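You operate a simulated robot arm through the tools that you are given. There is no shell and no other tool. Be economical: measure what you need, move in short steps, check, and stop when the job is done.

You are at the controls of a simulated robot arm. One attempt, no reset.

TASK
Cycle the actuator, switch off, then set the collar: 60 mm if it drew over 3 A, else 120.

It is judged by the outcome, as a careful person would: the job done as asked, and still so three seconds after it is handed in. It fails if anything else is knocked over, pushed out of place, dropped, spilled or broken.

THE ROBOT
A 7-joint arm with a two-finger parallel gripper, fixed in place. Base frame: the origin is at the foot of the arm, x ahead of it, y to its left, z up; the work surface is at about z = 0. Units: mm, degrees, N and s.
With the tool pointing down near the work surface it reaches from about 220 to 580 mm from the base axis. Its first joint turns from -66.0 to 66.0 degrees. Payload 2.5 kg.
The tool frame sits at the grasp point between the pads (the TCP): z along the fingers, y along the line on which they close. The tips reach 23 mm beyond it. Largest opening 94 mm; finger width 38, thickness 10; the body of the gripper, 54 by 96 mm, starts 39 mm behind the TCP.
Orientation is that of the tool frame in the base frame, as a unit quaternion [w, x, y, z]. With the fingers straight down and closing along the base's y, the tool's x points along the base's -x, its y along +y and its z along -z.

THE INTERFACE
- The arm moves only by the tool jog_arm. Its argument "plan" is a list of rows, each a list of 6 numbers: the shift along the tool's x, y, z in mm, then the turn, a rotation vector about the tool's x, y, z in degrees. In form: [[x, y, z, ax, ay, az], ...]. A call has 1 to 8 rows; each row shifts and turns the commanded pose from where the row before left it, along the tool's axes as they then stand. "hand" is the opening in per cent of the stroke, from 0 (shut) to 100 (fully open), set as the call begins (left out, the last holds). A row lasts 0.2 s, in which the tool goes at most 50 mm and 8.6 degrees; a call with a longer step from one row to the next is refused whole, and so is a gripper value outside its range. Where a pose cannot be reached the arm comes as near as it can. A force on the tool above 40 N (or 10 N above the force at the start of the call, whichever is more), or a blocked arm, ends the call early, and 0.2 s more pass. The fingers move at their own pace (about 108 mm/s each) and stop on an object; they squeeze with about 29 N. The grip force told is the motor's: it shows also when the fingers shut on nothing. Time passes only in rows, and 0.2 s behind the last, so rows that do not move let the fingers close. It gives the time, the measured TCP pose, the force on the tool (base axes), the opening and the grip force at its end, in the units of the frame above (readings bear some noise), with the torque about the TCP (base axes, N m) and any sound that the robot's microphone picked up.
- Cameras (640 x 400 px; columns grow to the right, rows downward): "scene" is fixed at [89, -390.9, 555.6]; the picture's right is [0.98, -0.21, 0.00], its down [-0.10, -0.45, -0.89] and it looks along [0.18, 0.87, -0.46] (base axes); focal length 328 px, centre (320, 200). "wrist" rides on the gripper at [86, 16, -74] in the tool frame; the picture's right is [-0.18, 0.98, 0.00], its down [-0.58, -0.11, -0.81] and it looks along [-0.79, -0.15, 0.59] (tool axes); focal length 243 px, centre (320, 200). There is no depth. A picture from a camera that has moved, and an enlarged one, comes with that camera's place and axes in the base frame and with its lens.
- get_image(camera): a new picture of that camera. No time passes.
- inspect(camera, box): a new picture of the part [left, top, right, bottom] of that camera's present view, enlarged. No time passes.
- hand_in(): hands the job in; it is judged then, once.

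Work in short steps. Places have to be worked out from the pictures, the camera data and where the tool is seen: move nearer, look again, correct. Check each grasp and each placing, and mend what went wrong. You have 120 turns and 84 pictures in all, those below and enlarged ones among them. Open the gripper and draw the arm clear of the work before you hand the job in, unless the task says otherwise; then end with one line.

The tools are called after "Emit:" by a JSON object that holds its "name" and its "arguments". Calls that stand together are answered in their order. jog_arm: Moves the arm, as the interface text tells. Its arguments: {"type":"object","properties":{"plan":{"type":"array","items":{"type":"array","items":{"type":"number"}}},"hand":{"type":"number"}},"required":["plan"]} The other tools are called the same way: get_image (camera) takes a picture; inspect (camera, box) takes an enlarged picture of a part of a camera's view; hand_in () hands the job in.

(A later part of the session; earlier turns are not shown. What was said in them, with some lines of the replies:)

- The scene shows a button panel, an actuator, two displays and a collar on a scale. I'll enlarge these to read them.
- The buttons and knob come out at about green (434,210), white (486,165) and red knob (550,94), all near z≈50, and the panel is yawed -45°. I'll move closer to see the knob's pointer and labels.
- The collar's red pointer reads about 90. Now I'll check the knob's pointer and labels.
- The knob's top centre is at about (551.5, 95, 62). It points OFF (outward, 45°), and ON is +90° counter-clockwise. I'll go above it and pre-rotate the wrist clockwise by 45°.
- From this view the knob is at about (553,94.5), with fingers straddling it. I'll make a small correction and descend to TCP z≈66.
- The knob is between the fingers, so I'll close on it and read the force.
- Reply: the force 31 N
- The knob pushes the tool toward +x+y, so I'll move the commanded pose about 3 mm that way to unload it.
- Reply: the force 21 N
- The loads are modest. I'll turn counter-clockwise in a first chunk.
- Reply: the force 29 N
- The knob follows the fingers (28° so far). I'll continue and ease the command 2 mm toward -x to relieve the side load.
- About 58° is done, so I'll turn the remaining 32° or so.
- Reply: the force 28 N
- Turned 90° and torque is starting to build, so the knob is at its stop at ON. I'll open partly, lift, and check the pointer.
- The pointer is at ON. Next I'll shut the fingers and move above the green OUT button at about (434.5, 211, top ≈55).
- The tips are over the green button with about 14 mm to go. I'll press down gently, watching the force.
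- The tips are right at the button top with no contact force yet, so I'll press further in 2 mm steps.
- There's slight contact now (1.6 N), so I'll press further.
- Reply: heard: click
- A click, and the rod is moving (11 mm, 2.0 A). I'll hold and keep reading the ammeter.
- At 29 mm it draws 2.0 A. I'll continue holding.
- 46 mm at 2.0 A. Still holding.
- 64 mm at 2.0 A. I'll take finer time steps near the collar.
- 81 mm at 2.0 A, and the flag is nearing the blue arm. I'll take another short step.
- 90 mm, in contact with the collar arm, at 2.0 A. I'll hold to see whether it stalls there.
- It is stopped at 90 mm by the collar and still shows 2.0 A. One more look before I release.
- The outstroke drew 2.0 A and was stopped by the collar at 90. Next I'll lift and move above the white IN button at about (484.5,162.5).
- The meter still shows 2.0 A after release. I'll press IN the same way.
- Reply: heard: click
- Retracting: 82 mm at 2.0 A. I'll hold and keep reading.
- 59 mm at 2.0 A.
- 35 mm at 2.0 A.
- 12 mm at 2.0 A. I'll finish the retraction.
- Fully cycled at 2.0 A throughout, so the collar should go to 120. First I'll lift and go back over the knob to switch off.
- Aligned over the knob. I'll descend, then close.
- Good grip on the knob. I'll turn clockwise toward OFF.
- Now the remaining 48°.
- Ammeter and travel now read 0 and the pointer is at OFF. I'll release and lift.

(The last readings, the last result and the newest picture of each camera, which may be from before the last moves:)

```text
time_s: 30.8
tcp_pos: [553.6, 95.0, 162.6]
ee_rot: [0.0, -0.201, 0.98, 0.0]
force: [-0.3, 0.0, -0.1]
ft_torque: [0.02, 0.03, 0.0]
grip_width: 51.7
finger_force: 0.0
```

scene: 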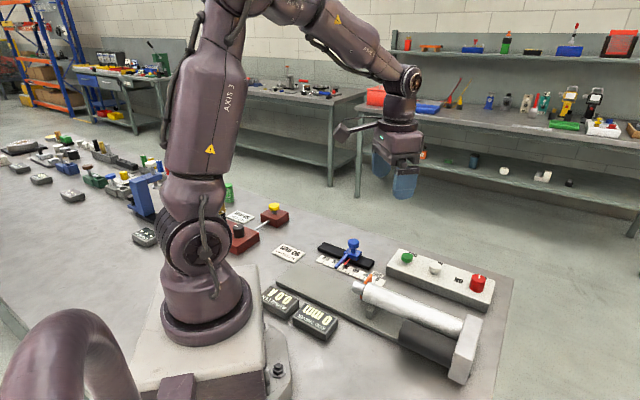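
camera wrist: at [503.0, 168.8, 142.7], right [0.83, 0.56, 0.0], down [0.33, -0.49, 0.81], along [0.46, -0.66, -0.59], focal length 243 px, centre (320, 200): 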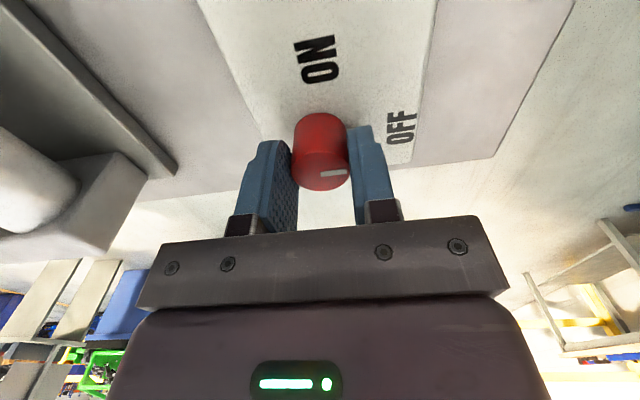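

The knob is back at OFF. I'll finish the rotation while crossing at z≈162 toward the collar.

Emit:
{"name": "jog_arm", "arguments": {"plan": [[0, 0, 0, 0, 0, -8], [0, 0, 0, 0, 0, -7], [0, 0, 0, 0, 0, -7], [12, 48, 0, 0, 0, 0], [12, 48, 0, 0, 0, 0], [12, 48, 0, 0, 0, 0], [12, 48, 0, 0, 0, 0], [12, 48, 0, 0, 0, 0]]}}

Emit:
{"name": "jog_arm", "arguments": {"plan": [[12, 40, 0, 0, 0, 0], [7, 27, 0, 0, 0, 0]]}}

Emit:
{"name": "get_image", "arguments": {"camera": "wrist"}}

```text
time_s: 32.6
tcp_pos: [339.2, 222.7, 162.0]
ee_rot: [0.0, -0.382, 0.924, -0.001]
force: [-0.4, 0.0, -0.2]
ft_torque: [-0.03, -0.02, 0.03]
grip_width: 51.7
finger_force: 0.0
```

```text
time_s: 33.2
tcp_pos: [281.0, 256.4, 160.8]
ee_rot: [0.0, -0.382, 0.924, 0.0]
force: [0.2, -0.5, -0.1]
ft_torque: [0.02, 0.02, 0.0]
grip_width: 51.9
finger_force: 0.1
```

```text
42 pictures are left
camera wrist: at [206.4, 206.8, 237.7], right [-0.56, 0.83, 0.0], down [0.49, 0.33, 0.81], along [0.67, 0.46, -0.59], focal length 243 px, centre (320, 200)
```

wrist: 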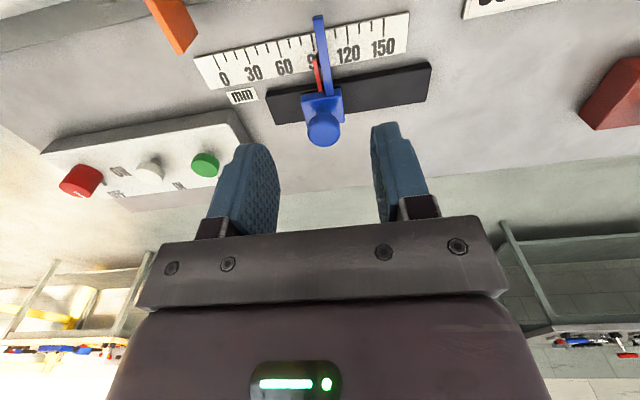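

The collar knob triangulates to about (318, 287), top z≈65. I'll move above it and look again.

Emit:
{"name": "jog_arm", "arguments": {"plan": [[-24, -2.2, 0, 0, 0, 0], [-23.8, -2.3, 15, 0, 0, 0], [0, 0, 35, 0, 0, 0]]}}

Emit:
{"name": "get_image", "arguments": {"camera": "wrist"}}

Emit:
{"name": "inspect", "arguments": {"camera": "scene", "box": [270, 200, 430, 300]}}

```text
time_s: 34.0
tcp_pos: [318.9, 287.0, 111.5]
ee_rot: [-0.001, -0.382, 0.924, 0.0]
force: [0.8, 0.4, -0.5]
ft_torque: [-0.01, -0.04, 0.02]
grip_width: 51.7
finger_force: 0.1
```

```text
41 pictures are left
camera wrist: at [244.4, 237.1, 187.2], right [-0.56, 0.83, 0.0], down [0.49, 0.33, 0.81], along [0.67, 0.46, -0.59], focal length 243 px, centre (320, 200)
```

wrist: 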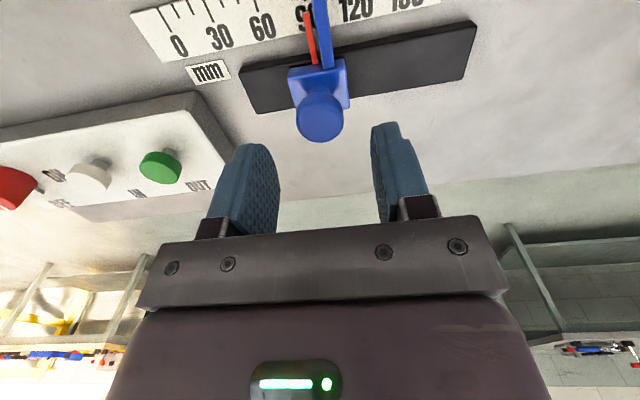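

```text
4.00 times, centred on (350, 250) of scene
camera zoom: at [89.0, -390.9, 555.6], right [0.98, -0.21, 0.0], down [-0.1, -0.45, -0.89], along [0.18, 0.87, -0.46], focal length 1313 px, centre (200, 0)
```

zoom: 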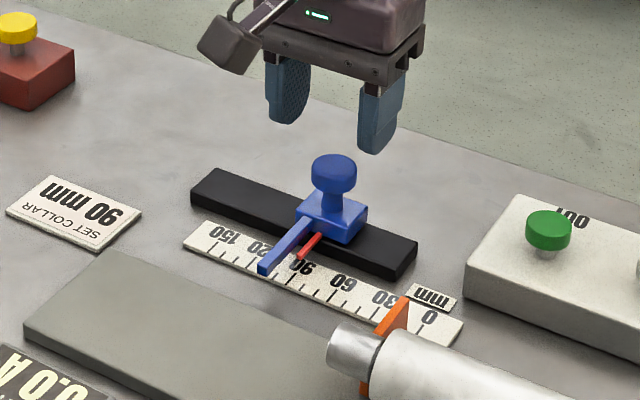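

The knob is confirmed at (318,288) and centred between the fingers. I'll descend to TCP z≈65 and close.

Emit:
{"name": "jog_arm", "arguments": {"plan": [[0, 0, 16, 0, 0, 0], [0, 0, 16, 0, 0, 0], [0, 0, 14, 0, 0, 0]]}}

Emit:
{"name": "get_image", "arguments": {"camera": "wrist"}}

Emit:
{"name": "inspect", "arguments": {"camera": "scene", "box": [270, 200, 430, 300]}}

```text
time_s: 34.8
tcp_pos: [317.5, 286.9, 65.7]
ee_rot: [0.0, -0.382, 0.924, 0.0]
force: [-0.1, -0.3, -0.8]
ft_torque: [-0.03, 0.01, 0.0]
grip_width: 51.9
finger_force: 0.0
```

```text
39 pictures are left
camera wrist: at [244.3, 237.2, 141.2], right [-0.56, 0.83, 0.0], down [0.49, 0.33, 0.81], along [0.67, 0.46, -0.59], focal length 243 px, centre (320, 200)
```

wrist: 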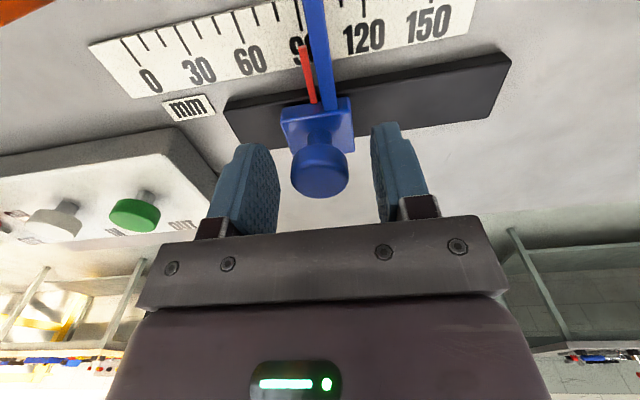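

```text
4.00 times, centred on (350, 250) of scene
camera zoom: at [89.0, -390.9, 555.6], right [0.98, -0.21, 0.0], down [-0.1, -0.45, -0.89], along [0.18, 0.87, -0.46], focal length 1313 px, centre (200, 0)
```

zoom: 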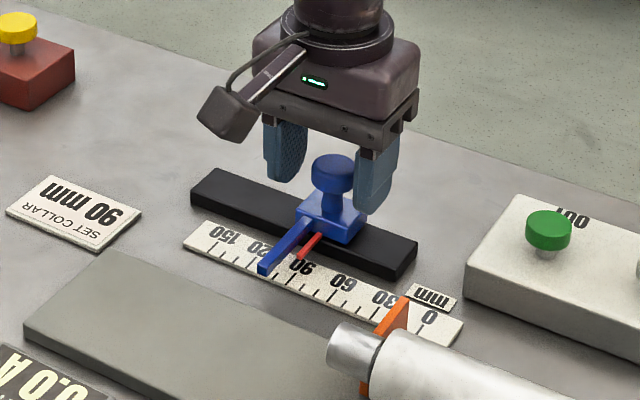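

Fingers straddle the knob head. Closing now.

Emit:
{"name": "jog_arm", "arguments": {"plan": [[0, 0, 2, 0, 0, 0], [0, 0, 0, 0, 0, 0], [0, 0, 0, 0, 0, 0]], "hand": 0}}

Emit:
{"name": "get_image", "arguments": {"camera": "wrist"}}

```text
time_s: 35.6
tcp_pos: [318.0, 287.9, 64.7]
ee_rot: [0.0, -0.383, 0.924, 0.0]
force: [-9.0, -10.8, 31.7]
ft_torque: [-0.12, 0.09, 0.02]
grip_width: 29.4
finger_force: 44.9
```

```text
37 pictures are left
camera wrist: at [244.3, 237.4, 140.2], right [-0.56, 0.83, 0.0], down [0.49, 0.33, 0.81], along [0.67, 0.46, -0.59], focal length 243 px, centre (320, 200)
```

wrist: 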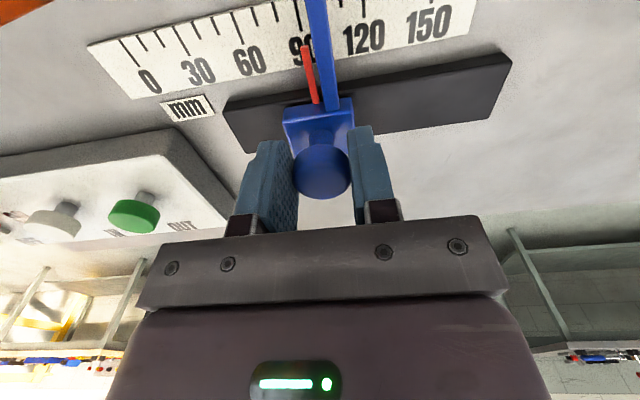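

Gripped, but with 32 N upward reaction, so I'll relieve by 2 mm, then slide a first 10 mm toward 120.

Emit:
{"name": "jog_arm", "arguments": {"plan": [[0, 0, -2, 0, 0, 0], [0, 0, 0, 0, 0, 0]]}}

Emit:
{"name": "jog_arm", "arguments": {"plan": [[0, 3, 0, 0, 0, 0], [0, 4, 0, 0, 0, 0], [0, 3, 0, 0, 0, 0]]}}

Emit:
{"name": "get_image", "arguments": {"camera": "wrist"}}

```text
time_s: 36.2
tcp_pos: [317.9, 286.8, 65.0]
ee_rot: [0.001, -0.382, 0.924, 0.001]
force: [6.1, 4.6, -5.9]
ft_torque: [-0.56, 0.45, 0.02]
grip_width: 29.6
finger_force: 44.8
```

```text
time_s: 37.0
tcp_pos: [311.6, 294.4, 64.4]
ee_rot: [0.001, -0.383, 0.924, -0.001]
force: [13.3, 11.1, -27.1]
ft_torque: [-0.1, 0.1, 0.05]
grip_width: 29.5
finger_force: 45.4
```

```text
36 pictures are left
camera wrist: at [237.1, 244.4, 140.2], right [-0.56, 0.83, 0.0], down [0.49, 0.33, 0.81], along [0.67, 0.46, -0.59], focal length 243 px, centre (320, 200)
```

wrist: 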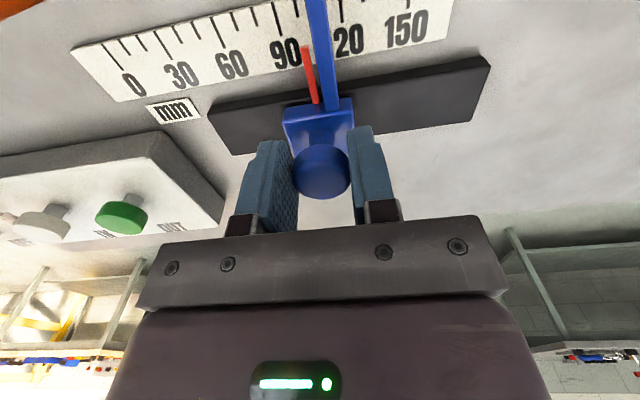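

The collar slides freely. I'll relieve the upward pull slightly and slide the remaining 20 mm.

Emit:
{"name": "jog_arm", "arguments": {"plan": [[-0.5, 3, 1, 0, 0, 0], [0, 4, 0, 0, 0, 0], [0, 4, 0, 0, 0, 0], [0, 4, 0, 0, 0, 0], [0, 3, 0, 0, 0, 0], [0, 1, 0, 0, 0, 0]]}}

Emit:
{"name": "inspect", "arguments": {"camera": "wrist", "box": [210, 0, 430, 138]}}

Emit:
{"name": "inspect", "arguments": {"camera": "scene", "box": [305, 230, 395, 286]}}

```text
time_s: 38.4
tcp_pos: [297.7, 308.7, 65.6]
ee_rot: [-0.001, -0.383, 0.924, 0.0]
force: [3.5, 1.1, -3.9]
ft_torque: [-0.14, 0.09, 0.09]
grip_width: 29.3
finger_force: 45.5
```

```text
2.90 times, centred on (320, 69) of wrist
camera zoom: at [223.8, 257.9, 140.4], right [-0.56, 0.83, 0.0], down [0.49, 0.33, 0.81], along [0.67, 0.46, -0.59], focal length 703 px, centre (320, 580)
```

zoom: 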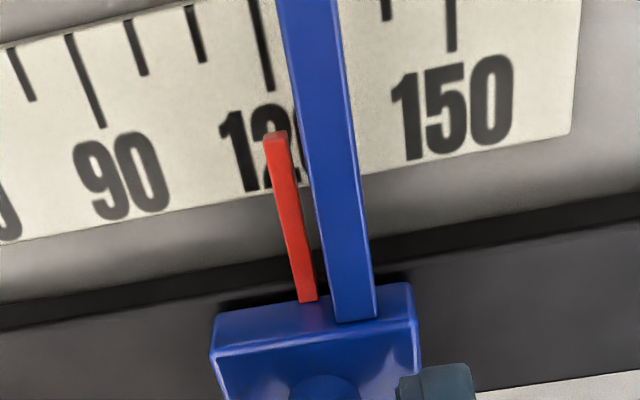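

```text
7.11 times, centred on (350, 258) of scene
camera zoom: at [89.0, -390.9, 555.6], right [0.98, -0.21, 0.0], down [-0.1, -0.45, -0.89], along [0.18, 0.87, -0.46], focal length 2335 px, centre (107, -212)
```

zoom: 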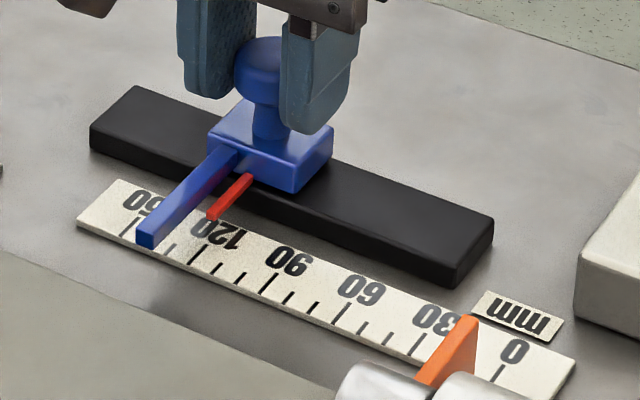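

The pointer reads about 120. I'll open, lift straight up, and verify the reading with the collar free.

Emit:
{"name": "jog_arm", "arguments": {"plan": [[0, 0, 0, 0, 0, 0], [0, 0, 0, 0, 0, 0], [0, 0, -20, 0, 0, 0], [0, 0, -30, 0, 0, 0]], "hand": 55}}

Emit:
{"name": "inspect", "arguments": {"camera": "wrist", "box": [240, 0, 400, 100]}}

Emit:
{"name": "inspect", "arguments": {"camera": "scene", "box": [312, 244, 362, 275]}}

```text
time_s: 39.4
tcp_pos: [297.2, 308.7, 114.7]
ee_rot: [0.0, -0.383, 0.924, 0.0]
force: [-0.5, -0.8, -0.1]
ft_torque: [-0.04, 0.0, -0.01]
grip_width: 52.0
finger_force: 0.2
```

```text
4.00 times, centred on (320, 50) of wrist
camera zoom: at [224.0, 257.9, 190.4], right [-0.56, 0.83, 0.0], down [0.49, 0.33, 0.81], along [0.67, 0.46, -0.59], focal length 970 px, centre (320, 800)
```

zoom: 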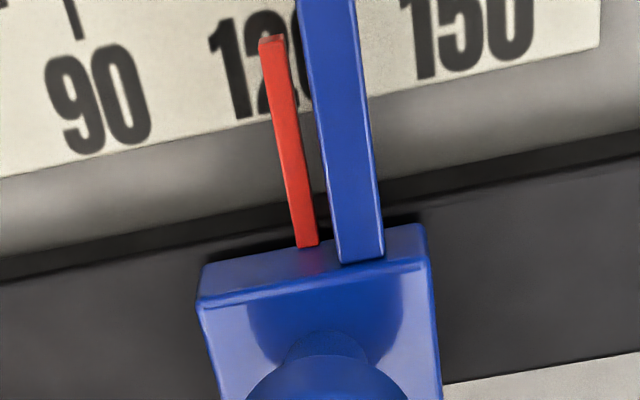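

```text
12.80 times, centred on (337, 260) of scene
camera zoom: at [89.0, -390.9, 555.6], right [0.98, -0.21, 0.0], down [-0.1, -0.45, -0.89], along [0.18, 0.87, -0.46], focal length 4202 px, centre (102, -562)
```

zoom: 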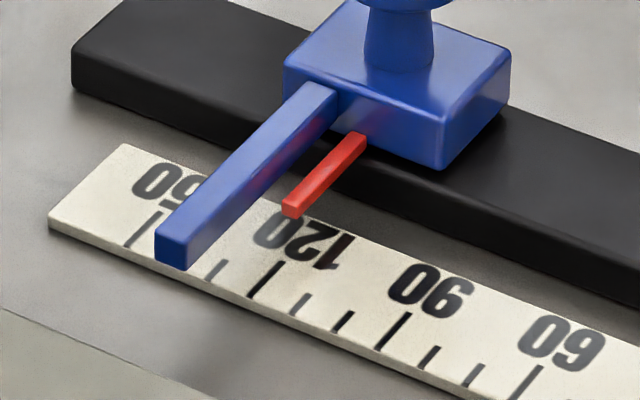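

The pointer's offset from the 120 tick matches its earlier offset from the 90 tick, where the rod read 90 against the collar. So the collar is at 120. I'll lift well clear and take a final look.

Emit:
{"name": "jog_arm", "arguments": {"plan": [[0, 0, -40, 0, 0, 0], [0, 0, -45, 0, 0, 0], [0, 0, -45, 0, 0, 0], [0, 0, -45, 0, 0, 0]], "hand": 100}}

Emit:
{"name": "get_image", "arguments": {"camera": "scene"}}

Emit:
{"name": "inspect", "arguments": {"camera": "scene", "box": [250, 230, 510, 392]}}

```text
time_s: 40.4
tcp_pos: [297.3, 308.3, 289.7]
ee_rot: [-0.001, -0.383, 0.924, -0.001]
force: [0.7, 0.5, 0.1]
ft_torque: [0.01, 0.02, -0.01]
grip_width: 94.2
finger_force: 0.0
```

```text
31 pictures are left
```

scene: 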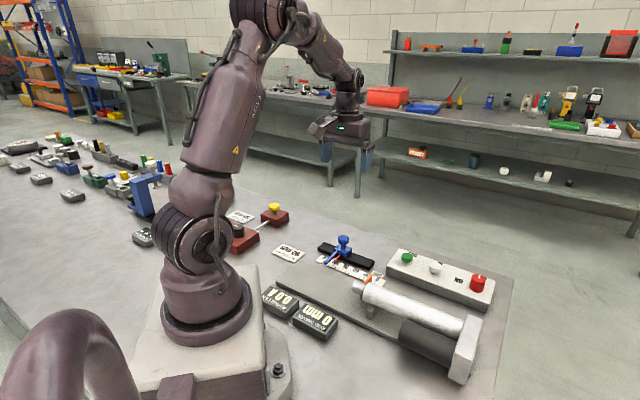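

```text
2.46 times, centred on (380, 311) of scene
camera zoom: at [89.0, -390.9, 555.6], right [0.98, -0.21, 0.0], down [-0.1, -0.45, -0.89], along [0.18, 0.87, -0.46], focal length 808 px, centre (172, -73)
```

zoom: 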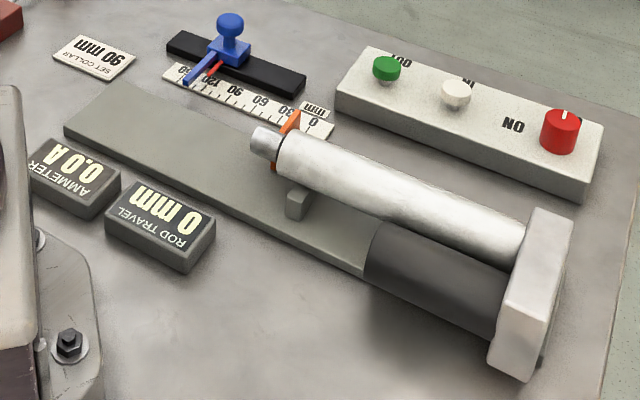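

Power is off, the rod is home, the collar is at 120, nothing else is disturbed, and the arm is clear. Handing in.

Emit:
{"name": "hand_in", "arguments": {}}

```text
The job is handed in.
```

I cycled the actuator out and back; it drew 2.0 A (not over 3 A), so after switching off I set the collar to 120 mm.
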